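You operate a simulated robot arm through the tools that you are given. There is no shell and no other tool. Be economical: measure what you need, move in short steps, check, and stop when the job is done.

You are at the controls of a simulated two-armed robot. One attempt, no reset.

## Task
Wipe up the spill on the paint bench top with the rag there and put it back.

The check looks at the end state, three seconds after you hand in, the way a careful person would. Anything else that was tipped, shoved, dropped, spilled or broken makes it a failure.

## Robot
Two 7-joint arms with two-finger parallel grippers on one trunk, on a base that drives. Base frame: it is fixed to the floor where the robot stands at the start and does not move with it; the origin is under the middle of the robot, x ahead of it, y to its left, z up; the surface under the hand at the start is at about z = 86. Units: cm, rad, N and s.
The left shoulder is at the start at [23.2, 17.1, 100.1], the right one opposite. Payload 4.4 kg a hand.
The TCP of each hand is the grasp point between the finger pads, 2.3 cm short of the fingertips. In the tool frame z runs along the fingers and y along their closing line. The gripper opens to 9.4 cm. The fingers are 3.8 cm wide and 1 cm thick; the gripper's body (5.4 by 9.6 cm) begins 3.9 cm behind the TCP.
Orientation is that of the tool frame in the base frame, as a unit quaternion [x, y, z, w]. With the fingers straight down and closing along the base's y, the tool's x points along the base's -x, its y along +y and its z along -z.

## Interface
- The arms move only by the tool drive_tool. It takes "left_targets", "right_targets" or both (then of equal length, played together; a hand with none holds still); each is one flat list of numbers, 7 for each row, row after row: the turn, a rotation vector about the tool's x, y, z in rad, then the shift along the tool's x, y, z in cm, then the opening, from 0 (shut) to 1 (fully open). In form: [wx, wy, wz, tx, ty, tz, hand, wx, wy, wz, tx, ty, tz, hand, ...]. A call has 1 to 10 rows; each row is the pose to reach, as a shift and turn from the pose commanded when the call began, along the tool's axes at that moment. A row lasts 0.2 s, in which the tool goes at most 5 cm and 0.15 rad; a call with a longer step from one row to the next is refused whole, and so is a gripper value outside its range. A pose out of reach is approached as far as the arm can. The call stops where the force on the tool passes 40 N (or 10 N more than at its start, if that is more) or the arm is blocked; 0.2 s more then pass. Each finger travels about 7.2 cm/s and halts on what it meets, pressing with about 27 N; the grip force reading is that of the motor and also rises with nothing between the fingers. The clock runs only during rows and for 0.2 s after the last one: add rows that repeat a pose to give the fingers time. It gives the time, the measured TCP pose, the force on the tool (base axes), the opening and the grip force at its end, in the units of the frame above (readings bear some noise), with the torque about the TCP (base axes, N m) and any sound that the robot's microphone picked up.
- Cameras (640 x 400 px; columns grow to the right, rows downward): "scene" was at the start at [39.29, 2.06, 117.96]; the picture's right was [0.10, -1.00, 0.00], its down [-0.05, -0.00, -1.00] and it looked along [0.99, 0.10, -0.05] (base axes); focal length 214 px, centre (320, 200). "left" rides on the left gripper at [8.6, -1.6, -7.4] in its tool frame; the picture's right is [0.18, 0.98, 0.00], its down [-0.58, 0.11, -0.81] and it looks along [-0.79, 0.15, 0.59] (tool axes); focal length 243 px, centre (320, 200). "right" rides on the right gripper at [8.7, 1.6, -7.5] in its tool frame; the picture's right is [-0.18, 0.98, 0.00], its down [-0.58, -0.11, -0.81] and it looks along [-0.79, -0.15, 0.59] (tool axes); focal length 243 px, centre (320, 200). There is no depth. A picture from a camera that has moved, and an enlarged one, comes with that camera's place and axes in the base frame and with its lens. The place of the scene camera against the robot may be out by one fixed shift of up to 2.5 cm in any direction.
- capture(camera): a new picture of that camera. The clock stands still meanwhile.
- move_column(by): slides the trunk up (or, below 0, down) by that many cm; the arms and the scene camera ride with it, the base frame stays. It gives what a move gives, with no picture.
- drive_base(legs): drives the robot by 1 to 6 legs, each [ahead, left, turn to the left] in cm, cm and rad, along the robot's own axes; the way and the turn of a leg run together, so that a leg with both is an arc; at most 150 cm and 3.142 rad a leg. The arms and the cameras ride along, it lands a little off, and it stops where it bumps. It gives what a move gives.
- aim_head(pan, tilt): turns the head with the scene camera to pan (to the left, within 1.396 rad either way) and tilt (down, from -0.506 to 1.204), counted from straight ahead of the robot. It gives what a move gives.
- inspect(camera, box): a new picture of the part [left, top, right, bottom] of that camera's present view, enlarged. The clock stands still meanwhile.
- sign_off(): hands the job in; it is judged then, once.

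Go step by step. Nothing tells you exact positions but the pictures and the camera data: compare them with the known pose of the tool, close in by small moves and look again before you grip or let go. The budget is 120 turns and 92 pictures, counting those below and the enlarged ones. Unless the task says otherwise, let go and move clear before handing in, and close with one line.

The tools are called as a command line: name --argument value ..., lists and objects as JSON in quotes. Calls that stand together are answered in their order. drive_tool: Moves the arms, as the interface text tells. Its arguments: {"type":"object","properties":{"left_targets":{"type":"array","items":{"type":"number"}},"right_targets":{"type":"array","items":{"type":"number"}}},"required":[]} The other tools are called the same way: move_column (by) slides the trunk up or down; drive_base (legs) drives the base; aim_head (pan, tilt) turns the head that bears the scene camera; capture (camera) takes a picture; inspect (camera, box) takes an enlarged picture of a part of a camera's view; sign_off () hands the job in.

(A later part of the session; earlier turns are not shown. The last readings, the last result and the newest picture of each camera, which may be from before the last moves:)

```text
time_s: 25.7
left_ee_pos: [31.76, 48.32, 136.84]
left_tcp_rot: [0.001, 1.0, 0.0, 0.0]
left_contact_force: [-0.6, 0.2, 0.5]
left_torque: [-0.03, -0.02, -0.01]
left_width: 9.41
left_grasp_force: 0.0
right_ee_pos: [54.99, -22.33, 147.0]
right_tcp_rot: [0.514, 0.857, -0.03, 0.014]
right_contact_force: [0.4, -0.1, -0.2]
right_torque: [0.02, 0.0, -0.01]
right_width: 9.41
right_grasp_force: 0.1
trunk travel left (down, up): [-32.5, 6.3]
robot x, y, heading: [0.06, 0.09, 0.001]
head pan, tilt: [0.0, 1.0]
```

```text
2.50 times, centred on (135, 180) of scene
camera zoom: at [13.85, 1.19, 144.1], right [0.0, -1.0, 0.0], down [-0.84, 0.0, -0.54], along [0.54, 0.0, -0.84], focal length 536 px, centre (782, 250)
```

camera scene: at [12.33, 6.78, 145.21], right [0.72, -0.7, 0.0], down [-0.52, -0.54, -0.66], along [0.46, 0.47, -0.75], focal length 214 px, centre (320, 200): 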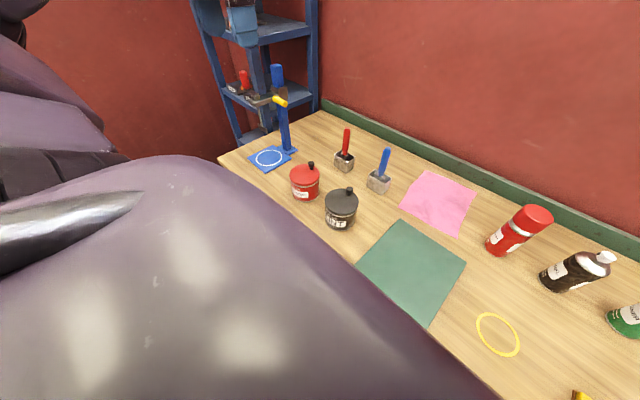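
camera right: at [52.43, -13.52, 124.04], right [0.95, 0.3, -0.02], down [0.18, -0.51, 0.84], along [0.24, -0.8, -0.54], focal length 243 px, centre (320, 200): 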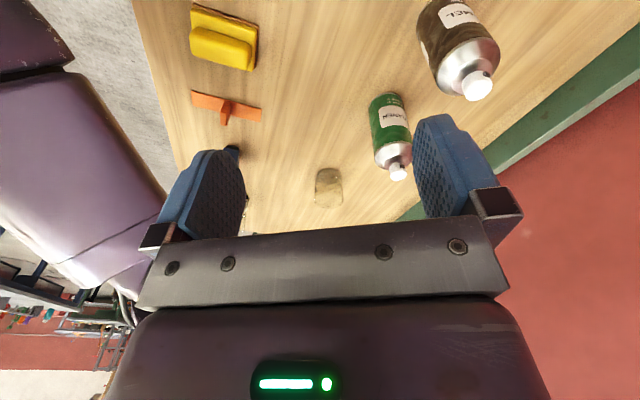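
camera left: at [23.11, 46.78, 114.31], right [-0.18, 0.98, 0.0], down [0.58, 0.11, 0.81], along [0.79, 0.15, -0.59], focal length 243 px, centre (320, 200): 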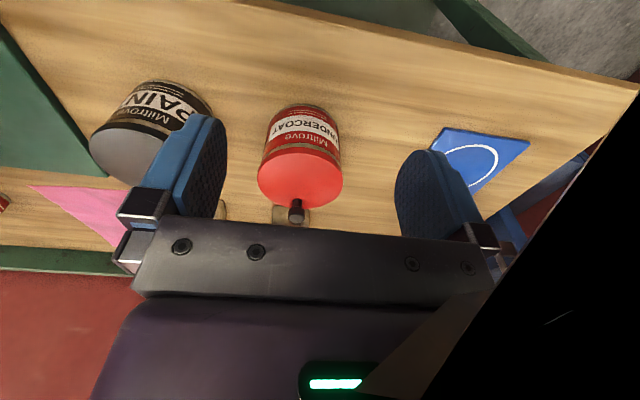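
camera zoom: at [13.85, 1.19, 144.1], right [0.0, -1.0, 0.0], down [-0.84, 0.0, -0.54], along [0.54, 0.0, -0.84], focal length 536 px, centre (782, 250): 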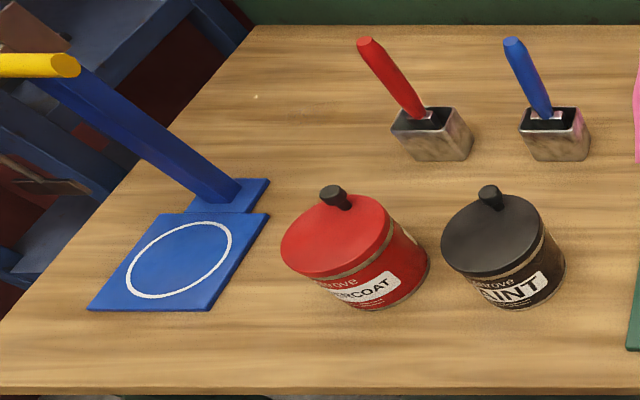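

No puddle at this magnification either. I'll enlarge more tightly, tile by tile, starting with the bare stretches of wood and the ring.

inspect --camera "scene" --box '[330, 160, 450, 255]'

inspect --camera "scene" --box '[410, 100, 530, 195]'

inspect --camera "scene" --box '[500, 160, 620, 255]'

inspect --camera "scene" --box '[190, 100, 310, 195]'

```text
4.21 times, centred on (390, 208) of scene
camera zoom: at [13.85, 1.19, 144.1], right [0.0, -1.0, 0.0], down [-0.84, 0.0, -0.54], along [0.54, 0.0, -0.84], focal length 903 px, centre (25, 168)
```

zoom: 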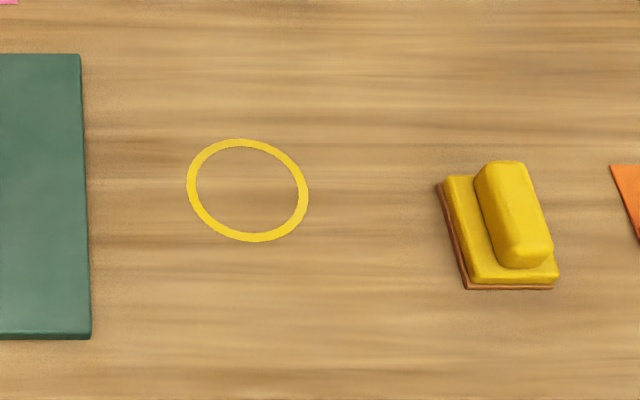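

```text
4.21 times, centred on (470, 148) of scene
camera zoom: at [13.85, 1.19, 144.1], right [0.0, -1.0, 0.0], down [-0.84, 0.0, -0.54], along [0.54, 0.0, -0.84], focal length 903 px, centre (-312, 421)
```

zoom: 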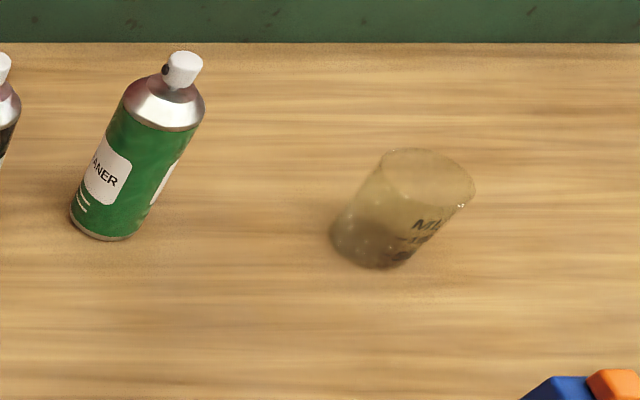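

```text
4.21 times, centred on (560, 208) of scene
camera zoom: at [13.85, 1.19, 144.1], right [0.0, -1.0, 0.0], down [-0.84, 0.0, -0.54], along [0.54, 0.0, -0.84], focal length 903 px, centre (-690, 168)
```

zoom: 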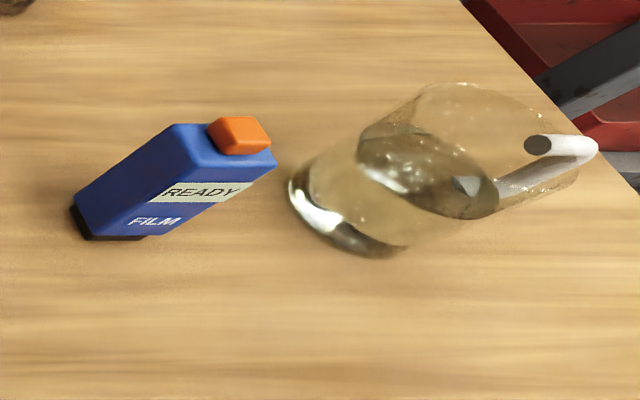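

```text
4.21 times, centred on (250, 148) of scene
camera zoom: at [13.85, 1.19, 144.1], right [0.0, -1.0, 0.0], down [-0.84, 0.0, -0.54], along [0.54, 0.0, -0.84], focal length 903 px, centre (615, 421)
```

zoom: 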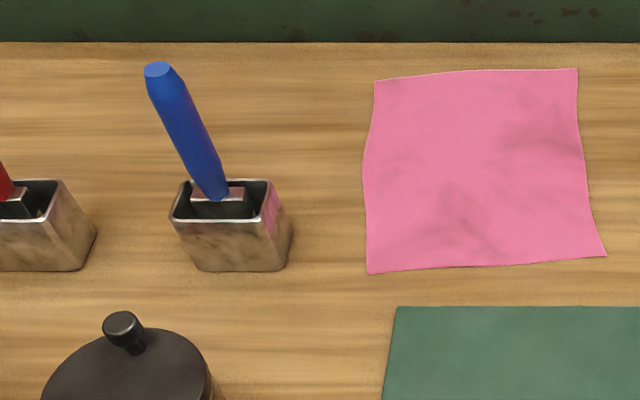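

A clear film would show best at a grazing angle, so I'll lower the trunk again and look low across the bench.

move_column --by -30

aim_head --pan -0.35 --tilt 0.4

inspect --camera "scene" --box '[140, 200, 460, 400]'

aim_head --pan 0.5 --tilt 0.4

inspect --camera "scene" --box '[140, 200, 460, 400]'

```text
time_s: 28.7
left_ee_pos: [31.92, 48.37, 106.83]
left_tcp_rot: [0.001, 1.0, 0.001, 0.002]
left_contact_force: [-0.4, 0.5, 0.9]
left_torque: [0.02, 0.01, 0.01]
left_width: 9.41
left_grasp_force: 0.1
right_ee_pos: [54.86, -22.36, 117.08]
right_tcp_rot: [0.514, 0.857, -0.028, 0.016]
right_contact_force: [0.2, -0.5, 0.7]
right_torque: [-0.03, -0.03, 0.01]
right_width: 9.39
right_grasp_force: 0.1
trunk travel left (down, up): [-2.5, 36.3]
robot x, y, heading: [-0.05, -0.2, -0.0]
head pan, tilt: [0.0, 1.0]
```

```text
time_s: 29.7
left_ee_pos: [31.71, 48.35, 106.83]
left_tcp_rot: [0.0, 1.0, 0.0, 0.0]
left_contact_force: [0.0, 0.6, 0.7]
left_torque: [0.01, -0.04, 0.04]
left_width: 9.4
left_grasp_force: 0.0
right_ee_pos: [55.02, -22.32, 117.0]
right_tcp_rot: [0.514, 0.857, -0.028, 0.015]
right_contact_force: [-0.5, 0.7, -0.4]
right_torque: [0.01, 0.0, -0.01]
right_width: 9.4
right_grasp_force: 0.0
trunk travel left (down, up): [-2.5, 36.3]
robot x, y, heading: [-0.24, 0.29, -0.004]
head pan, tilt: [-0.351, 0.4]
```

```text
2.00 times, centred on (300, 300) of scene
camera zoom: at [38.92, -2.0, 114.69], right [-0.34, -0.94, 0.0], down [-0.37, 0.13, -0.92], along [0.86, -0.32, -0.39], focal length 429 px, centre (360, 0)
```

zoom: 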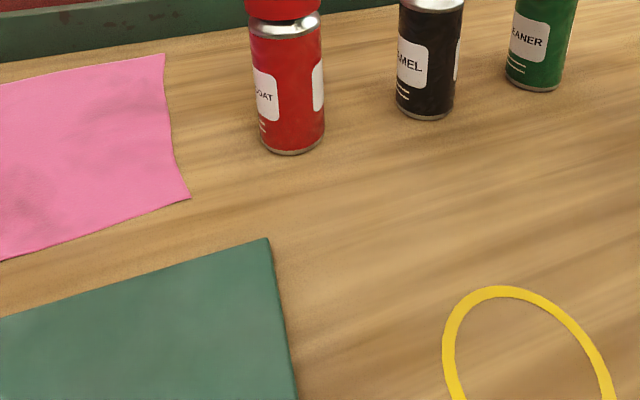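

```text
time_s: 30.8
left_ee_pos: [31.84, 48.31, 106.77]
left_tcp_rot: [0.0, 1.0, 0.001, 0.0]
left_contact_force: [-0.6, 0.2, -0.7]
left_torque: [-0.01, -0.01, 0.0]
left_width: 9.41
left_grasp_force: 0.1
right_ee_pos: [54.95, -22.36, 116.96]
right_tcp_rot: [0.514, 0.857, -0.028, 0.015]
right_contact_force: [0.0, 0.4, 0.1]
right_torque: [0.02, -0.02, -0.03]
right_width: 9.44
right_grasp_force: 0.0
trunk travel left (down, up): [-2.5, 36.3]
robot x, y, heading: [-0.21, 0.06, -0.001]
head pan, tilt: [0.499, 0.4]
```

```text
2.00 times, centred on (300, 300) of scene
camera zoom: at [38.36, 5.61, 114.7], right [0.48, -0.88, 0.0], down [-0.34, -0.19, -0.92], along [0.81, 0.44, -0.39], focal length 429 px, centre (360, 0)
```

zoom: 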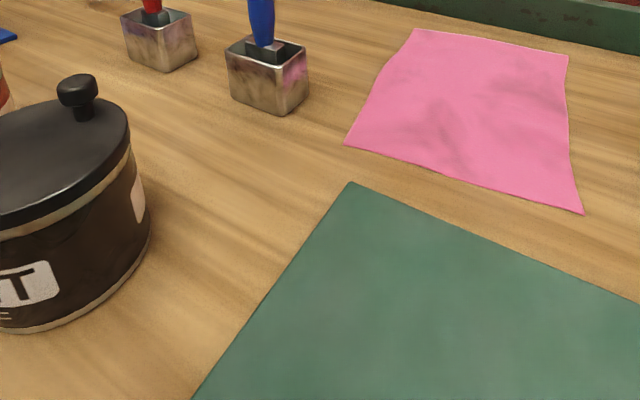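

I'll repeat the head pose that showed the arc glint, to see whether it's a real reflection.

aim_head --pan -0.3 --tilt 1.1

capture --camera "scene"

aim_head --pan -0.7 --tilt 1.1

capture --camera "scene"

```text
time_s: 32.0
left_ee_pos: [31.81, 48.27, 106.84]
left_tcp_rot: [0.001, 1.0, 0.0, 0.0]
left_contact_force: [-0.4, 0.7, -0.2]
left_torque: [-0.03, 0.0, -0.01]
left_width: 9.4
left_grasp_force: 0.0
right_ee_pos: [55.05, -22.38, 117.02]
right_tcp_rot: [0.513, 0.858, -0.028, 0.015]
right_contact_force: [0.7, -0.1, -0.1]
right_torque: [-0.02, -0.01, -0.01]
right_width: 9.38
right_grasp_force: 0.2
trunk travel left (down, up): [-2.5, 36.3]
robot x, y, heading: [-0.24, -0.31, 0.004]
head pan, tilt: [-0.3, 1.1]
```

```text
45 pictures are left
camera scene: at [36.26, -0.68, 109.02], right [-0.29, -0.96, 0.0], down [-0.85, 0.26, -0.45], along [0.43, -0.13, -0.89], focal length 214 px, centre (320, 200)
```

scene: 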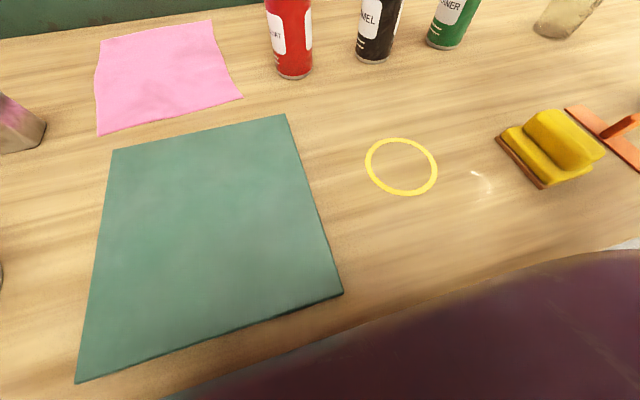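

```text
time_s: 32.8
left_ee_pos: [31.87, 48.29, 106.82]
left_tcp_rot: [0.0, 1.0, -0.001, 0.001]
left_contact_force: [0.5, 0.1, -0.4]
left_torque: [0.01, 0.03, -0.03]
left_width: 9.39
left_grasp_force: 0.0
right_ee_pos: [54.95, -22.28, 117.05]
right_tcp_rot: [0.514, 0.857, -0.029, 0.014]
right_contact_force: [0.9, -1.1, -0.1]
right_torque: [-0.02, 0.02, 0.01]
right_width: 9.41
right_grasp_force: 0.0
trunk travel left (down, up): [-2.5, 36.3]
robot x, y, heading: [-0.05, -0.05, -0.003]
head pan, tilt: [-0.7, 1.1]
```

```text
44 pictures are left
camera scene: at [35.05, -2.88, 109.02], right [-0.64, -0.77, 0.0], down [-0.68, 0.57, -0.45], along [0.35, -0.29, -0.89], focal length 214 px, centre (320, 200)
```

scene: 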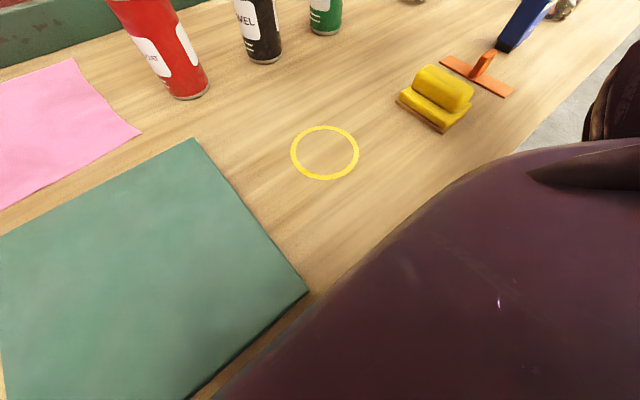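

The arc repeats exactly, but nothing shows there from other angles, so I can't call it a puddle. The one place I can't see is under the pink rag, so I'll bring the left hand over the objects to look at the rag closely.

drive_tool --left_targets '[0, 0, 0, 0, 0, -4.5, 1, 0, 0, 0, 0, 0, -9, 1, 0, 0, 0, 0, 0, -13, 1, 0, 0, 0, -3, -3.5, -13, 1, 0, 0, 0, -6, -7, -13, 1, 0, 0, 0, -9, -10.5, -13, 1, 0, 0, 0, -12, -14, -13, 1, 0, 0, 0, -15, -17.5, -13, 1, 0, 0, 0, -18, -21, -13, 1]'

drive_tool --left_targets '[0, 0, 0, -3, -3.5, 0, 1, 0, 0, 0, -6, -7, 0, 1, 0, 0, 0, -9, -10.5, 0, 1, 0, 0, 0, -12, -13, 2, 1, 0, 0, 0, -14, -13, 5, 1]'

capture --camera "left"

```text
time_s: 34.8
left_ee_pos: [47.44, 37.09, 110.33]
left_tcp_rot: [0.001, 1.0, 0.0, 0.001]
left_contact_force: [-1.1, 0.1, 1.3]
left_torque: [-0.01, -0.05, 0.0]
left_width: 9.38
left_grasp_force: 0.1
left hand out of reach, approached as far as the arm can: row 5, 6, 7, 8, 9
right_ee_pos: [54.79, -22.21, 117.06]
right_tcp_rot: [0.514, 0.857, -0.029, 0.016]
right_contact_force: [-0.8, -0.8, 0.3]
right_torque: [0.0, -0.05, -0.01]
right_width: 9.4
right_grasp_force: 0.1
trunk travel left (down, up): [-2.5, 36.3]
robot x, y, heading: [-0.11, -0.1, -0.0]
head pan, tilt: [-0.7, 1.1]
```

```text
time_s: 36.0
left_ee_pos: [61.64, 24.3, 105.15]
left_tcp_rot: [0.0, 1.0, 0.0, 0.0]
left_contact_force: [0.8, -0.5, 0.4]
left_torque: [-0.02, 0.02, 0.0]
left_width: 9.39
left_grasp_force: 0.0
right_ee_pos: [54.9, -22.21, 116.91]
right_tcp_rot: [0.513, 0.858, -0.029, 0.015]
right_contact_force: [-0.3, -0.8, -0.9]
right_torque: [-0.03, -0.01, -0.03]
right_width: 9.44
right_grasp_force: 0.0
trunk travel left (down, up): [-2.5, 36.3]
robot x, y, heading: [0.01, 0.42, 0.001]
head pan, tilt: [-0.7, 1.1]
```

```text
43 pictures are left
camera left: at [52.87, 22.65, 112.58], right [-0.18, 0.98, 0.0], down [0.58, 0.11, 0.81], along [0.79, 0.15, -0.59], focal length 243 px, centre (320, 200)
```

left: 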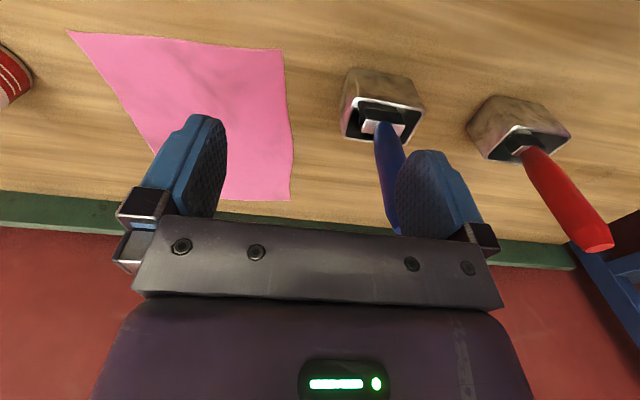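

The pink sheet looks like a thin cloth. I'll shift the left hand right, away from the brushes and over the rag's near edge, and take a close look.

drive_tool --left_targets '[0, 0, 0, 0, -4, 0, 1, 0, 0, 0, 0, -8, 0, 1, 0, 0, 0, 0, -11, 0, 1]'

inspect --camera "left" --box '[140, 0, 480, 215]'

aim_head --pan 0.1 --tilt 0.7

capture --camera "scene"

```text
time_s: 36.8
left_ee_pos: [61.54, 13.17, 105.12]
left_tcp_rot: [0.0, 1.0, 0.0, 0.0]
left_contact_force: [-1.4, 0.6, -0.3]
left_torque: [0.01, 0.0, 0.01]
left_width: 9.4
left_grasp_force: 0.2
right_ee_pos: [54.99, -22.32, 116.94]
right_tcp_rot: [0.514, 0.857, -0.028, 0.015]
right_contact_force: [-0.5, 0.1, 0.6]
right_torque: [0.05, 0.0, 0.0]
right_width: 9.4
right_grasp_force: 0.2
trunk travel left (down, up): [-2.5, 36.3]
robot x, y, heading: [0.23, 0.01, -0.002]
head pan, tilt: [-0.7, 1.1]
```

```text
1.86 times, centred on (310, 108) of left
camera zoom: at [52.77, 11.52, 112.71], right [-0.18, 0.98, 0.0], down [0.58, 0.11, 0.81], along [0.79, 0.15, -0.59], focal length 451 px, centre (339, 372)
```

zoom: 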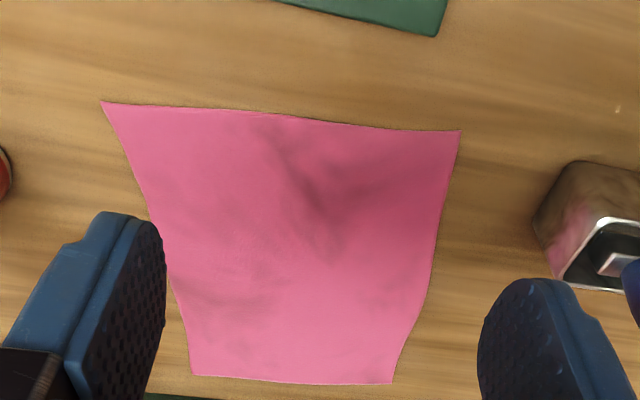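

```text
time_s: 38.0
left_ee_pos: [61.53, 13.32, 105.26]
left_tcp_rot: [0.001, 1.0, 0.0, -0.001]
left_contact_force: [0.2, 0.6, -0.5]
left_torque: [-0.01, -0.01, 0.01]
left_width: 9.38
left_grasp_force: 0.1
right_ee_pos: [54.94, -22.35, 116.98]
right_tcp_rot: [0.514, 0.857, -0.028, 0.015]
right_contact_force: [0.2, -0.3, -0.3]
right_torque: [-0.01, -0.01, 0.01]
right_width: 9.4
right_grasp_force: 0.2
trunk travel left (down, up): [-2.5, 36.3]
robot x, y, heading: [-0.07, -0.09, 0.002]
head pan, tilt: [0.099, 0.7]
```

```text
41 pictures are left
camera scene: at [38.67, 2.01, 112.01], right [0.1, -1.0, 0.0], down [-0.64, -0.06, -0.76], along [0.76, 0.08, -0.64], focal length 214 px, centre (320, 200)
```

scene: 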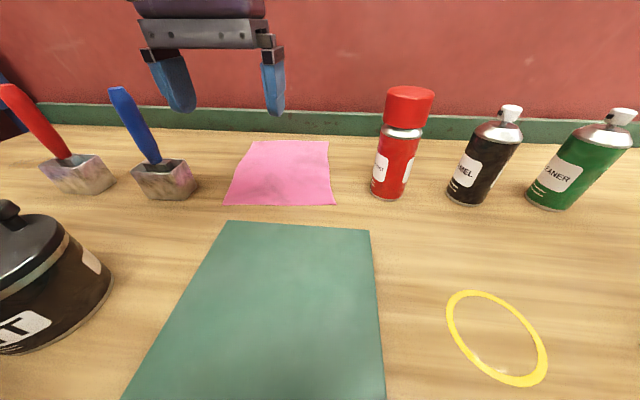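

The pink sheet is a cloth, so it's the rag. There's now a bright glint inside the yellow ring, so I'll zoom in there.

inspect --camera "scene" --box '[400, 260, 600, 390]'

aim_head --pan -0.1 --tilt 0.7

capture --camera "scene"

```text
3.08 times, centred on (500, 325) of scene
camera zoom: at [38.67, 2.01, 112.01], right [0.1, -1.0, 0.0], down [-0.64, -0.06, -0.76], along [0.76, 0.08, -0.64], focal length 660 px, centre (-234, -185)
```

zoom: 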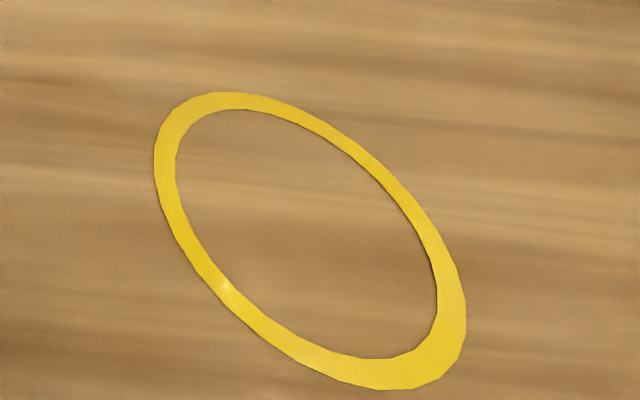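

```text
time_s: 38.7
left_ee_pos: [61.4, 13.24, 105.26]
left_tcp_rot: [0.001, 1.0, -0.001, 0.001]
left_contact_force: [0.2, -1.3, 0.3]
left_torque: [0.01, 0.02, -0.01]
left_width: 9.38
left_grasp_force: 0.1
right_ee_pos: [54.97, -22.29, 117.01]
right_tcp_rot: [0.513, 0.858, -0.029, 0.015]
right_contact_force: [-0.2, 0.3, 0.8]
right_torque: [-0.02, -0.01, -0.02]
right_width: 9.38
right_grasp_force: 0.0
trunk travel left (down, up): [-2.5, 36.3]
robot x, y, heading: [0.03, -0.07, -0.003]
head pan, tilt: [-0.099, 0.7]
```

```text
39 pictures are left
camera scene: at [38.67, 0.34, 112.01], right [-0.1, -1.0, 0.0], down [-0.64, 0.06, -0.76], along [0.76, -0.08, -0.64], focal length 214 px, centre (320, 200)
```

scene: 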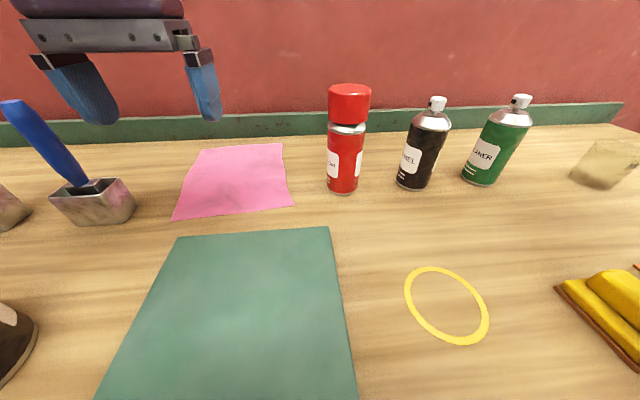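

The glints are render noise. I'll pinch the rag by the middle of its near edge, about (67.5, 11), lift it and look underneath. First I'll lower the left hand with the fingers half open.

drive_tool --left_targets '[0, 0, 0, -3, -1, 3, 0.6, 0, 0, 0, -6, -2, 6.5, 0.6, 0, 0, 0, -6.3, -2, 10, 0.6, 0, 0, 0, -6.3, -2, 13, 0.6, 0, 0, 0, -6.3, -2, 13, 0.6]'

capture --camera "left"

aim_head --pan 0.2 --tilt 0.7

inspect --camera "scene" --box '[200, 60, 440, 210]'

```text
time_s: 39.9
left_ee_pos: [68.1, 12.15, 93.43]
left_tcp_rot: [0.001, 1.0, 0.0, 0.0]
left_contact_force: [0.8, 0.3, 0.6]
left_torque: [0.0, 0.01, 0.0]
left_width: 5.65
left_grasp_force: 0.1
left hand out of reach, approached as far as the arm can: row 2, 3, 4, 5
right_ee_pos: [54.99, -22.3, 116.84]
right_tcp_rot: [0.513, 0.858, -0.029, 0.015]
right_contact_force: [0.4, 0.4, -0.1]
right_torque: [-0.02, 0.0, 0.0]
right_width: 9.4
right_grasp_force: 0.0
trunk travel left (down, up): [-2.5, 36.3]
robot x, y, heading: [0.11, -0.05, 0.002]
head pan, tilt: [-0.099, 0.7]
```

```text
38 pictures are left
camera left: at [59.38, 10.59, 100.86], right [-0.18, 0.98, 0.0], down [0.58, 0.11, 0.81], along [0.79, 0.15, -0.59], focal length 243 px, centre (320, 200)
```

left: 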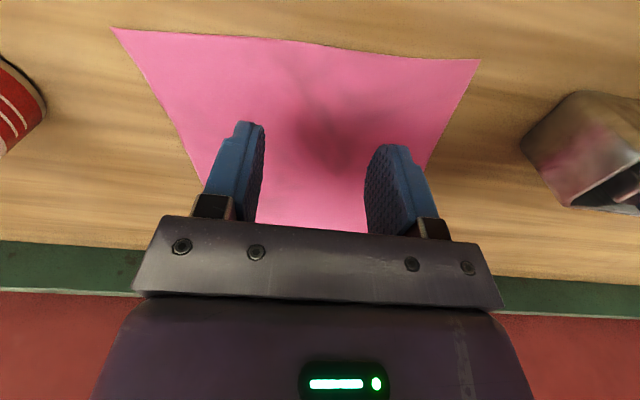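

```text
time_s: 40.7
left_ee_pos: [67.95, 12.24, 93.53]
left_tcp_rot: [0.0, 1.0, 0.0, 0.0]
left_contact_force: [0.1, -0.8, 0.4]
left_torque: [0.0, 0.0, 0.0]
left_width: 5.61
left_grasp_force: 0.0
right_ee_pos: [55.03, -22.28, 116.97]
right_tcp_rot: [0.513, 0.858, -0.028, 0.015]
right_contact_force: [0.1, 0.3, 0.6]
right_torque: [-0.01, 0.04, 0.01]
right_width: 9.4
right_grasp_force: 0.0
trunk travel left (down, up): [-2.5, 36.3]
robot x, y, heading: [-0.05, 0.01, 0.004]
head pan, tilt: [0.201, 0.7]
```

```text
2.67 times, centred on (320, 135) of scene
camera zoom: at [38.55, 2.87, 112.01], right [0.2, -0.98, 0.0], down [-0.63, -0.13, -0.76], along [0.75, 0.15, -0.64], focal length 572 px, centre (320, 373)
```

zoom: 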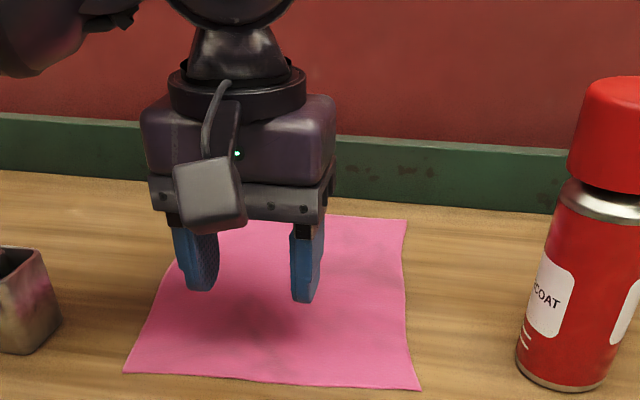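

The left hand is over the near part of the rag, though the arm reports a reach limit. I'll descend further in small steps and watch the force.

drive_tool --left_targets '[0, 0, 0, 0, 0, 1.5, 0.6, 0, 0, 0, 0, 0, 3, 0.6, 0, 0, 0, 0, 0, 4, 0.6, 0, 0, 0, 0, 0, 4, 0.6]'

```text
time_s: 41.7
left_ee_pos: [67.98, 12.48, 89.5]
left_tcp_rot: [0.0, 1.0, 0.0, 0.001]
left_contact_force: [-0.3, 0.5, 0.1]
left_torque: [-0.02, 0.0, -0.03]
left_width: 5.62
left_grasp_force: 0.0
left hand out of reach, approached as far as the arm can: row 3
right_ee_pos: [54.9, -22.41, 117.05]
right_tcp_rot: [0.514, 0.857, -0.028, 0.015]
right_contact_force: [0.0, -0.9, -0.1]
right_torque: [0.02, 0.0, -0.01]
right_width: 9.39
right_grasp_force: 0.1
trunk travel left (down, up): [-2.5, 36.3]
robot x, y, heading: [-0.35, 0.02, 0.001]
head pan, tilt: [0.201, 0.7]
```

drive_tool --left_targets '[0, 0, 0, 0, 0, 0.7, 0.6, 0, 0, 0, 0, 0, 1.2, 0.6, 0, 0, 0, 0, 0, 1.5, 0.6]'

inspect --camera "scene" --box '[200, 60, 440, 210]'

```text
time_s: 42.5
left_ee_pos: [68.12, 12.62, 88.5]
left_tcp_rot: [0.0, 1.0, 0.0, 0.002]
left_contact_force: [-2.5, 1.4, 12.1]
left_torque: [0.15, 0.27, 0.03]
left_width: 5.63
left_grasp_force: 0.1
left hand out of reach, approached as far as the arm can: row 1, 2, 3
right_ee_pos: [54.83, -22.35, 117.04]
right_tcp_rot: [0.514, 0.857, -0.028, 0.015]
right_contact_force: [0.3, 0.4, 0.4]
right_torque: [0.03, 0.02, 0.01]
right_width: 9.4
right_grasp_force: 0.2
trunk travel left (down, up): [-2.5, 36.3]
robot x, y, heading: [-0.2, -0.18, -0.003]
head pan, tilt: [0.201, 0.7]
```

```text
2.67 times, centred on (320, 135) of scene
camera zoom: at [38.42, 2.86, 112.09], right [0.2, -0.98, 0.0], down [-0.63, -0.13, -0.77], along [0.75, 0.15, -0.64], focal length 572 px, centre (320, 373)
```

zoom: 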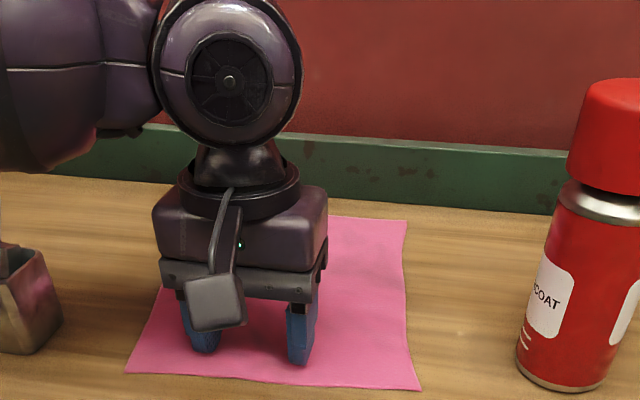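

Contact with the rag and bench at 12 N. Now I'll close the fingers to pinch a fold.

drive_tool --left_targets '[0, 0, 0, 0, 0, 0, 0.3, 0, 0, 0, 0, 0, 0, 0, 0, 0, 0, 0, 0, 0, 0, 0, 0, 0, 0, 0, 0, 0, 0, 0, 0, 0, 0, 0, 0]'

inspect --camera "scene" --box '[200, 60, 440, 210]'

```text
time_s: 43.7
left_ee_pos: [68.1, 12.57, 88.45]
left_tcp_rot: [0.0, 1.0, -0.002, 0.002]
left_contact_force: [4.6, 0.9, 26.4]
left_torque: [0.03, 0.26, 0.02]
left_width: 0.26
left_grasp_force: 27.4
right_ee_pos: [54.83, -22.29, 117.18]
right_tcp_rot: [0.514, 0.857, -0.027, 0.015]
right_contact_force: [-0.5, -0.1, -0.5]
right_torque: [0.01, 0.0, 0.0]
right_width: 9.41
right_grasp_force: 0.1
trunk travel left (down, up): [-2.5, 36.3]
robot x, y, heading: [0.03, -0.14, -0.002]
head pan, tilt: [0.201, 0.7]
```

```text
2.67 times, centred on (320, 135) of scene
camera zoom: at [38.39, 2.85, 112.1], right [0.2, -0.98, 0.0], down [-0.63, -0.13, -0.77], along [0.75, 0.15, -0.64], focal length 572 px, centre (320, 373)
```

zoom: 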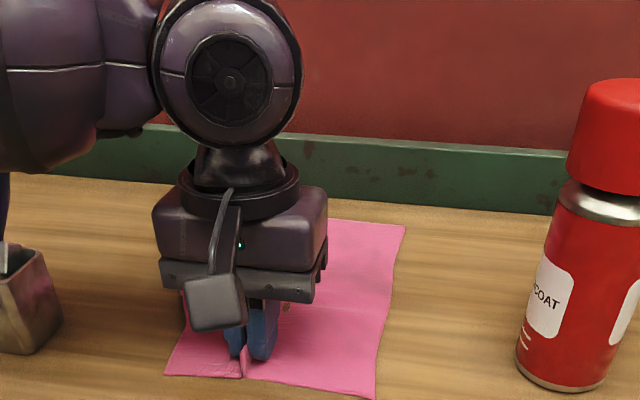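

The rag is a real cloth and a fold is gripped (0.26 cm). I'll lift it gently.

drive_tool --left_targets '[0, 0, 0, 0, 0, -2, 0, 0, 0, 0, 0, 0, -4, 0, 0, 0, 0, 0, 0, -7, 0, 0, 0, 0, 0, 0, -10, 0, 0, 0, 0, 0, 0, -10, 0]'

capture --camera "scene"

```text
time_s: 44.9
left_ee_pos: [68.09, 12.64, 98.21]
left_tcp_rot: [0.0, 1.0, 0.001, -0.001]
left_contact_force: [-0.4, 0.8, 0.2]
left_torque: [0.02, 0.01, 0.01]
left_width: 0.27
left_grasp_force: 26.6
right_ee_pos: [55.06, -22.4, 117.0]
right_tcp_rot: [0.514, 0.857, -0.028, 0.014]
right_contact_force: [0.2, 0.2, 0.0]
right_torque: [-0.02, 0.01, 0.02]
right_width: 9.43
right_grasp_force: 0.0
trunk travel left (down, up): [-2.5, 36.3]
robot x, y, heading: [0.08, -0.03, -0.004]
head pan, tilt: [0.201, 0.7]
```

```text
34 pictures are left
camera scene: at [38.58, 2.88, 111.99], right [0.2, -0.98, 0.0], down [-0.63, -0.13, -0.76], along [0.75, 0.15, -0.64], focal length 214 px, centre (320, 200)
```

scene: 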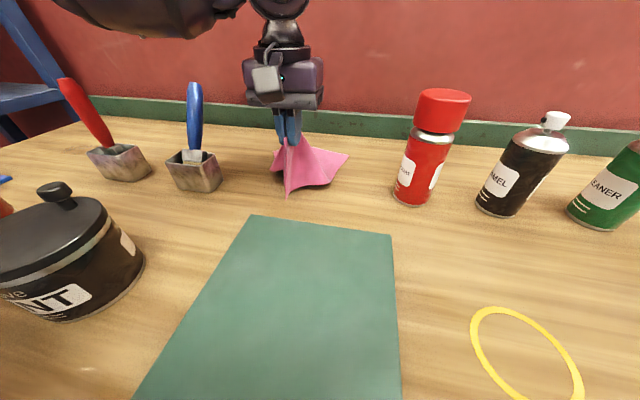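

Lifted. I'll raise the trunk so the rag clears the bench, then look at where it lay.

move_column --by 20

aim_head --pan 0.1 --tilt 0.95

capture --camera "scene"

```text
time_s: 47.1
left_ee_pos: [47.39, 12.66, 146.17]
left_tcp_rot: [0.0, 0.953, 0.0, 0.304]
left_contact_force: [-0.2, 0.3, -0.9]
left_torque: [-0.04, -0.01, 0.01]
left_width: 0.25
left_grasp_force: 27.2
right_ee_pos: [55.1, -22.35, 136.85]
right_tcp_rot: [0.513, 0.858, -0.029, 0.014]
right_contact_force: [-0.2, -0.3, -0.5]
right_torque: [0.02, 0.06, 0.01]
right_width: 9.38
right_grasp_force: 0.0
trunk travel left (down, up): [-22.5, 16.3]
robot x, y, heading: [0.19, -0.17, 0.004]
head pan, tilt: [0.201, 0.7]
```

```text
time_s: 47.8
left_ee_pos: [47.11, 12.65, 146.17]
left_tcp_rot: [0.0, 0.952, 0.0, 0.306]
left_contact_force: [0.7, -0.5, -0.3]
left_torque: [0.0, 0.0, 0.0]
left_width: 0.25
left_grasp_force: 26.8
right_ee_pos: [55.06, -22.36, 137.05]
right_tcp_rot: [0.514, 0.858, -0.027, 0.015]
right_contact_force: [0.5, -0.5, -0.1]
right_torque: [0.01, 0.02, -0.02]
right_width: 9.37
right_grasp_force: 0.1
trunk travel left (down, up): [-22.5, 16.3]
robot x, y, heading: [-0.07, -0.33, 0.002]
head pan, tilt: [0.099, 0.949]
```

```text
33 pictures are left
camera scene: at [19.01, 1.91, 133.94], right [0.1, -0.99, 0.0], down [-0.81, -0.08, -0.58], along [0.58, 0.06, -0.81], focal length 214 px, centre (320, 200)
```

scene: 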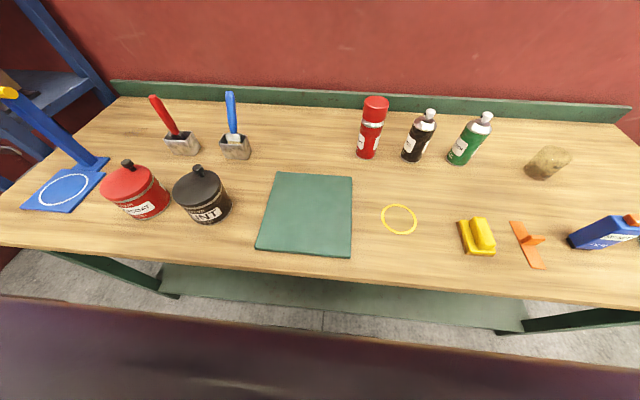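

The rag is off the bench and there's no spill where it lay. The left hand also swung up with the trunk, so I'll check that it still holds the rag, and enlarge the mat.

capture --camera "left"

inspect --camera "scene" --box '[220, 110, 420, 265]'

```text
32 pictures are left
camera left: at [35.7, 11.07, 147.27], right [-0.15, 0.98, -0.11], down [0.0, 0.11, 0.99], along [0.99, 0.15, -0.02], focal length 243 px, centre (320, 200)
```

left: 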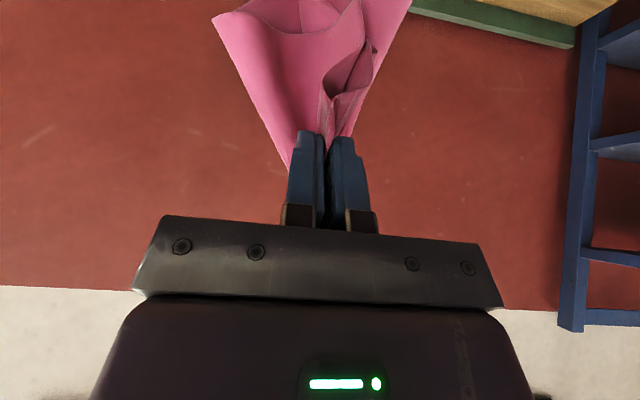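

```text
2.58 times, centred on (320, 188) of scene
camera zoom: at [19.01, 1.91, 133.94], right [0.1, -0.99, 0.0], down [-0.81, -0.08, -0.58], along [0.58, 0.06, -0.81], focal length 554 px, centre (320, 232)
```

zoom: 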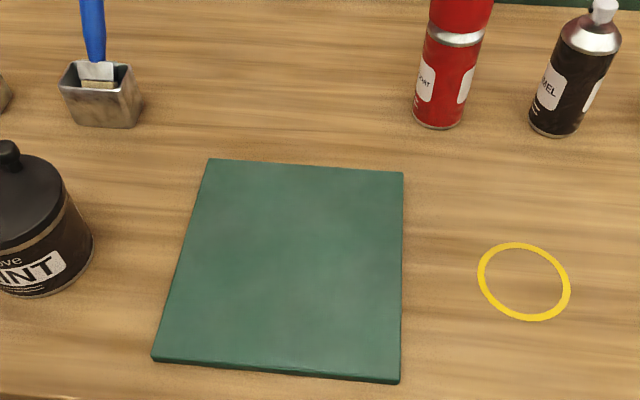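

The rag is held fine. The bench looks clean from above, and a clear varnish-like film would only show by its gloss at a low angle, so I'll back the base off and look across the bench.

drive_base --legs '[[-60, 0, 0]]'

aim_head --pan 0.0 --tilt 0.4

capture --camera "scene"

```text
time_s: 51.2
left_ee_pos: [-13.08, 12.47, 146.25]
left_tcp_rot: [0.003, 0.953, -0.002, 0.304]
left_contact_force: [-0.5, -0.6, 0.0]
left_torque: [-0.03, 0.02, 0.01]
left_width: 0.27
left_grasp_force: 27.1
right_ee_pos: [-5.49, -22.4, 136.9]
right_tcp_rot: [0.516, 0.856, -0.028, 0.014]
right_contact_force: [0.6, -0.7, 0.5]
right_torque: [0.04, 0.0, 0.02]
right_width: 9.43
right_grasp_force: 0.1
trunk travel left (down, up): [-22.5, 16.3]
robot x, y, heading: [-60.32, 0.23, -0.004]
head pan, tilt: [0.099, 0.949]
```

```text
time_s: 52.2
left_ee_pos: [-12.97, 12.54, 146.21]
left_tcp_rot: [0.003, 0.952, -0.001, 0.305]
left_contact_force: [-0.4, -0.5, -0.6]
left_torque: [0.03, 0.06, -0.01]
left_width: 0.28
left_grasp_force: 27.5
right_ee_pos: [-5.4, -22.5, 136.91]
right_tcp_rot: [0.516, 0.856, -0.027, 0.014]
right_contact_force: [0.2, 1.1, -0.6]
right_torque: [0.01, -0.02, 0.0]
right_width: 9.37
right_grasp_force: 0.1
trunk travel left (down, up): [-22.5, 16.3]
robot x, y, heading: [-59.82, 0.1, -0.009]
head pan, tilt: [0.0, 0.4]
```

```text
30 pictures are left
camera scene: at [-39.21, 1.24, 138.59], right [-0.01, -1.0, 0.0], down [-0.39, 0.0, -0.92], along [0.92, -0.01, -0.39], focal length 214 px, centre (320, 200)
```

scene: 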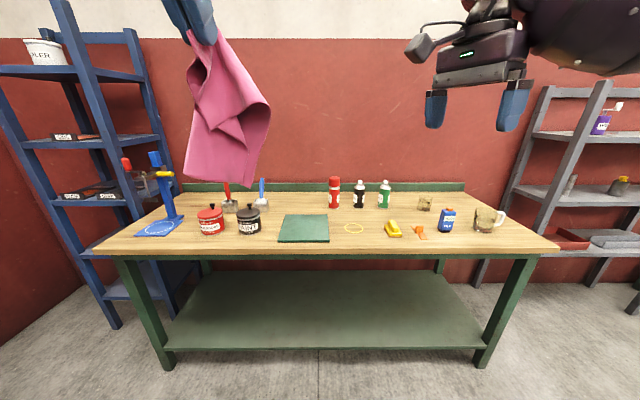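

The whole bench is in view now. I'll zoom in from this lower angle.

inspect --camera "scene" --box '[310, 175, 440, 256]'

inspect --camera "scene" --box '[420, 175, 560, 262]'

inspect --camera "scene" --box '[100, 175, 240, 262]'

inspect --camera "scene" --box '[210, 175, 340, 256]'

```text
4.92 times, centred on (375, 216) of scene
camera zoom: at [-39.21, 1.24, 138.59], right [-0.01, -1.0, 0.0], down [-0.39, 0.0, -0.92], along [0.92, -0.01, -0.39], focal length 1056 px, centre (49, 124)
```

zoom: 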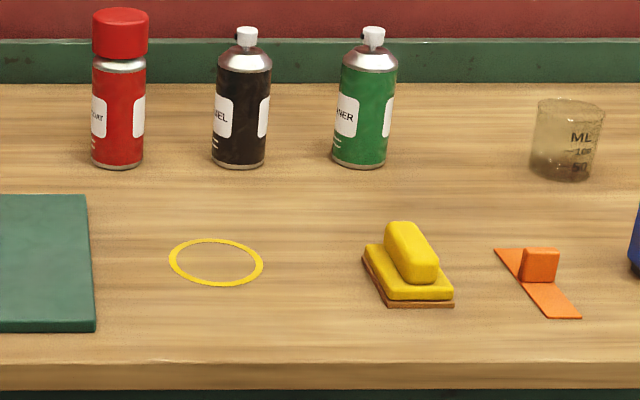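

```text
4.57 times, centred on (490, 218) of scene
camera zoom: at [-39.21, 1.24, 138.59], right [-0.01, -1.0, 0.0], down [-0.39, 0.0, -0.92], along [0.92, -0.01, -0.39], focal length 980 px, centre (-457, 115)
```

zoom: 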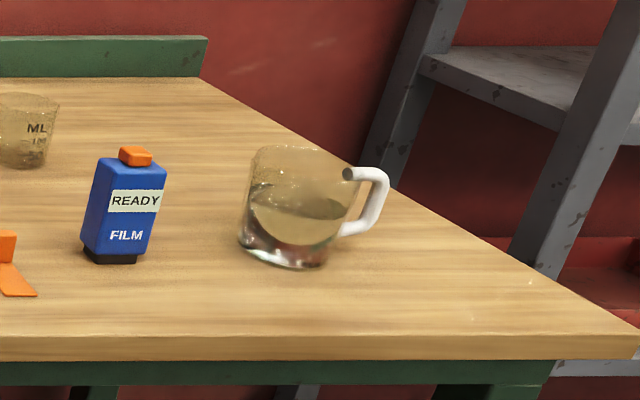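

```text
4.57 times, centred on (170, 218) of scene
camera zoom: at [-39.21, 1.24, 138.59], right [-0.01, -1.0, 0.0], down [-0.39, 0.0, -0.92], along [0.92, -0.01, -0.39], focal length 980 px, centre (1006, 115)
```

zoom: 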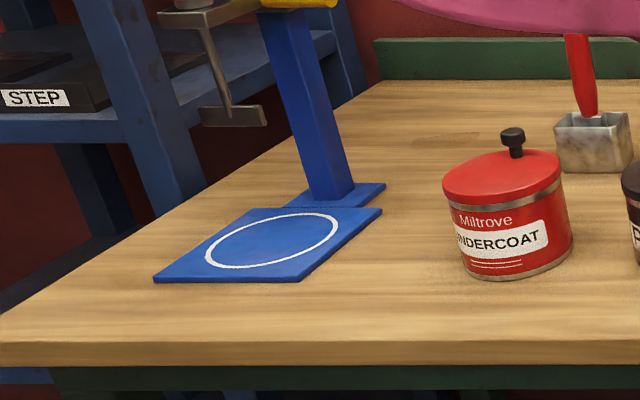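

```text
4.92 times, centred on (275, 216) of scene
camera zoom: at [-39.21, 1.24, 138.59], right [-0.01, -1.0, 0.0], down [-0.39, 0.0, -0.92], along [0.92, -0.01, -0.39], focal length 1056 px, centre (542, 124)
```

zoom: 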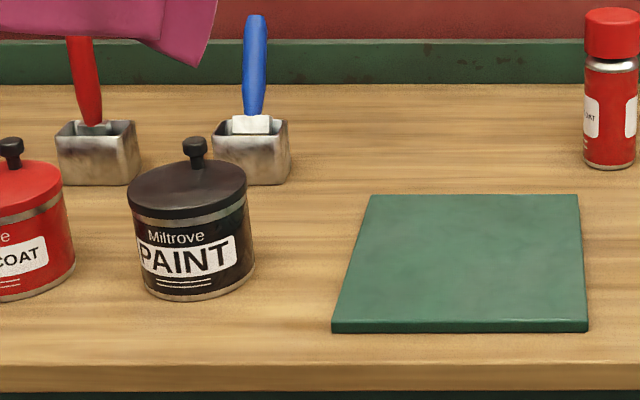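

There's a darker oval on the wood behind the red tin, around (76, 72), which is also where I saw a glint earlier. I'll zoom in to confirm.

inspect --camera "scene" --box '[165, 185, 245, 235]'

```text
8.00 times, centred on (205, 210) of scene
camera zoom: at [-39.21, 1.24, 138.59], right [-0.01, -1.0, 0.0], down [-0.39, 0.0, -0.92], along [0.92, -0.01, -0.39], focal length 1716 px, centre (1240, 120)
```

zoom: 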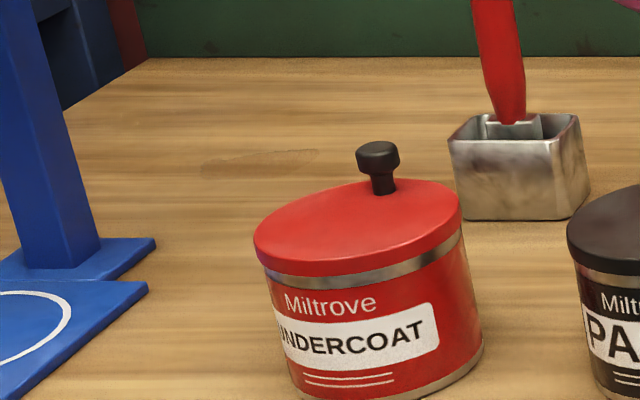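

Confirmed: a wet brown film at about x 75–80, y 68–77, behind the red tin and beside the blue post. The hand is high with the rag, so I'll strafe left away from the bench and then drive back up to it.

drive_base --legs '[[0, 27, 0], [45, 0, 0]]'

aim_head --pan 0.5 --tilt 0.6

capture --camera "scene"

```text
time_s: 57.5
left_ee_pos: [31.63, 39.49, 146.25]
left_tcp_rot: [0.002, 0.952, 0.0, 0.305]
left_contact_force: [-0.9, -0.5, 0.3]
left_torque: [0.0, 0.0, -0.08]
left_width: 0.26
left_grasp_force: 27.6
right_ee_pos: [39.36, 4.55, 137.13]
right_tcp_rot: [0.515, 0.856, -0.028, 0.014]
right_contact_force: [-0.2, 0.3, -0.2]
right_torque: [-0.01, 0.01, 0.02]
right_width: 9.4
right_grasp_force: 0.1
trunk travel left (down, up): [-22.5, 16.3]
robot x, y, heading: [-15.55, 27.31, -0.006]
head pan, tilt: [0.0, 0.4]
```

```text
time_s: 58.4
left_ee_pos: [31.62, 39.66, 146.22]
left_tcp_rot: [0.002, 0.952, -0.001, 0.305]
left_contact_force: [0.5, -0.5, -0.7]
left_torque: [0.03, -0.03, 0.02]
left_width: 0.26
left_grasp_force: 27.3
right_ee_pos: [39.26, 4.63, 136.94]
right_tcp_rot: [0.515, 0.856, -0.028, 0.015]
right_contact_force: [-0.7, 0.7, -0.1]
right_torque: [0.04, 0.01, 0.03]
right_width: 9.4
right_grasp_force: 0.1
trunk travel left (down, up): [-22.5, 16.3]
robot x, y, heading: [-15.58, 27.0, -0.001]
head pan, tilt: [0.499, 0.6]
```

```text
24 pictures are left
camera scene: at [3.99, 32.44, 136.78], right [0.48, -0.88, 0.0], down [-0.5, -0.27, -0.83], along [0.73, 0.39, -0.56], focal length 214 px, centre (320, 200)
```

scene: 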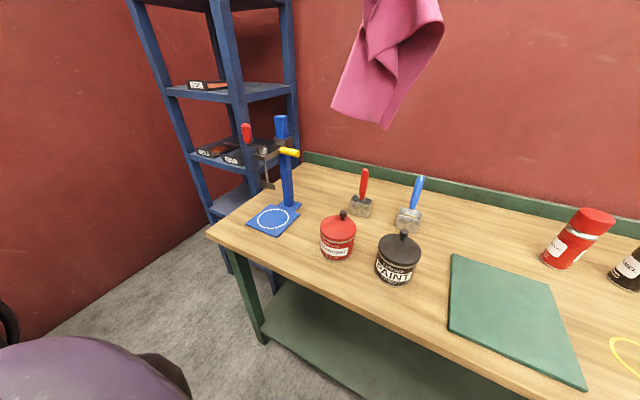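

Good clear view of the left side. I'll enlarge it for the spill and its surroundings.

inspect --camera "scene" --box '[260, 145, 440, 260]'

```text
3.48 times, centred on (350, 202) of scene
camera zoom: at [3.99, 32.44, 136.78], right [0.48, -0.88, 0.0], down [-0.5, -0.27, -0.83], along [0.73, 0.39, -0.56], focal length 746 px, centre (216, 191)
```

zoom: 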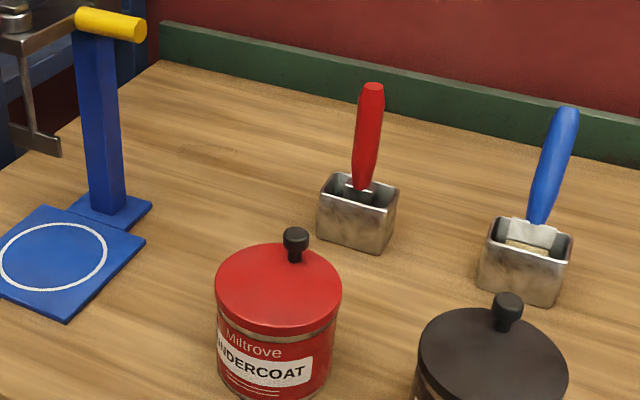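

The spill estimate agrees from both viewpoints: about (77.5, 72.5). The post's handle at z≈110 and the red brush at z≈105 are nearby. I'll drive up to the bench and turn the tool upright while staying high.

drive_base --legs '[[15, 0, 0]]'

drive_tool --left_targets '[0, 0.13, 0, -1, 2, 2, 0, 0, 0.26, 0, -2, 4, 4, 0, 0, 0.39, 0, -3, 6, 6, 0, 0, 0.52, 0, -4, 8, 8, 0, 0, 0.617, 0, -5.3, 10, 9.9, 0]'

```text
time_s: 59.8
left_ee_pos: [46.69, 39.47, 146.22]
left_tcp_rot: [0.001, 0.952, -0.001, 0.306]
left_contact_force: [0.1, 0.3, -0.1]
left_torque: [-0.04, 0.03, 0.02]
left_width: 0.25
left_grasp_force: 26.7
right_ee_pos: [54.17, 4.51, 136.94]
right_tcp_rot: [0.515, 0.856, -0.028, 0.014]
right_contact_force: [0.4, -0.3, 0.9]
right_torque: [-0.01, 0.01, 0.02]
right_width: 9.41
right_grasp_force: 0.0
trunk travel left (down, up): [-22.5, 16.3]
robot x, y, heading: [-0.76, 26.92, -0.006]
head pan, tilt: [0.499, 0.6]
```

```text
time_s: 61.0
left_ee_pos: [55.33, 53.14, 141.96]
left_tcp_rot: [0.002, 1.0, 0.001, 0.0]
left_contact_force: [0.3, 1.2, -1.1]
left_torque: [0.0, 0.03, 0.0]
left_width: 0.28
left_grasp_force: 27.2
left hand out of reach, approached as far as the arm can: row 3, 4, 5
right_ee_pos: [54.27, 4.61, 137.02]
right_tcp_rot: [0.515, 0.856, -0.028, 0.014]
right_contact_force: [0.4, 1.3, -1.1]
right_torque: [0.03, 0.01, -0.02]
right_width: 9.42
right_grasp_force: 0.1
trunk travel left (down, up): [-22.5, 16.3]
robot x, y, heading: [-0.51, 27.3, -0.001]
head pan, tilt: [0.499, 0.6]
```

The tool is vertical. Next I'll reach toward the spill from above with a small yaw that keeps the wrist camera away from the post.

drive_tool --left_targets '[0, 0, -0.1, -3, 1.5, 2, 0, 0, 0, -0.2, -6, 3, 4, 0, 0, 0, -0.3, -9, 5, 7, 0, 0, 0, -0.4, -12, 7, 10, 0, 0, 0, -0.5, -15, 9, 13, 0, 0, 0, -0.5, -17.7, 11, 16, 0, 0, 0, -0.5, -17.7, 11, 18, 0]'

capture --camera "scene"

```text
time_s: 62.6
left_ee_pos: [66.85, 65.67, 123.47]
left_tcp_rot: [-0.246, 0.969, -0.001, 0.002]
left_contact_force: [-0.3, 0.3, 1.0]
left_torque: [-0.05, 0.0, -0.03]
left_width: 0.23
left_grasp_force: 26.9
left hand out of reach, approached as far as the arm can: row 1, 2, 3, 4, 5, 6, 7
right_ee_pos: [54.29, 4.64, 136.99]
right_tcp_rot: [0.515, 0.857, -0.028, 0.016]
right_contact_force: [0.8, -0.1, -0.4]
right_torque: [-0.02, 0.0, -0.06]
right_width: 9.39
right_grasp_force: 0.1
trunk travel left (down, up): [-22.5, 16.3]
robot x, y, heading: [-0.73, 27.02, -0.005]
head pan, tilt: [0.499, 0.6]
```

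```text
22 pictures are left
camera scene: at [18.91, 32.46, 136.77], right [0.48, -0.88, 0.0], down [-0.5, -0.27, -0.82], along [0.73, 0.39, -0.57], focal length 214 px, centre (320, 200)
```

scene: 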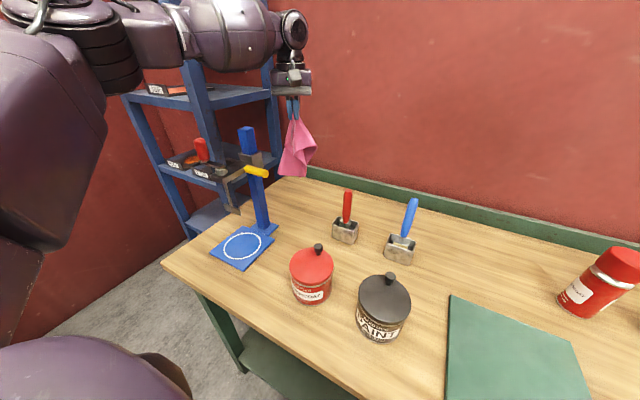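

The forearm comes in from the left, almost over the post (top z≈120). I'll pull the hand back and up, shift the base right so the arm comes in straighter, and tilt the tool sideways so the wrist stays clear of the post and its handle.

drive_tool --left_targets '[0, 0, 0, 2, -2.5, -2.5, 0, 0, 0, 0, 4, -5, -5, 0, 0, 0, 0, 7, -7, -8, 0, 0, 0, 0, 7, -7, -10, 0]'

drive_base --legs '[[0, -11, 0]]'

```text
time_s: 63.6
left_ee_pos: [62.24, 57.63, 131.91]
left_tcp_rot: [-0.246, 0.969, -0.002, 0.001]
left_contact_force: [0.5, 0.9, -1.3]
left_torque: [0.0, 0.03, -0.03]
left_width: 0.28
left_grasp_force: 27.1
left hand out of reach, approached as far as the arm can: row 1, 2, 3, 4
right_ee_pos: [54.27, 4.73, 136.83]
right_tcp_rot: [0.515, 0.856, -0.029, 0.015]
right_contact_force: [-0.1, 0.9, 0.5]
right_torque: [-0.02, 0.01, 0.05]
right_width: 9.39
right_grasp_force: 0.2
trunk travel left (down, up): [-22.5, 16.3]
robot x, y, heading: [-0.65, 27.11, -0.005]
head pan, tilt: [0.499, 0.6]
```

```text
time_s: 65.2
left_ee_pos: [62.27, 46.38, 131.95]
left_tcp_rot: [-0.247, 0.969, -0.001, 0.001]
left_contact_force: [-0.1, -0.8, 0.0]
left_torque: [0.03, -0.02, 0.0]
left_width: 0.27
left_grasp_force: 26.8
right_ee_pos: [54.12, -6.66, 137.05]
right_tcp_rot: [0.515, 0.856, -0.029, 0.014]
right_contact_force: [-0.1, -0.3, 0.4]
right_torque: [0.01, -0.01, -0.01]
right_width: 9.42
right_grasp_force: 0.1
trunk travel left (down, up): [-22.5, 16.3]
robot x, y, heading: [-0.63, 15.95, -0.001]
head pan, tilt: [0.499, 0.6]
```

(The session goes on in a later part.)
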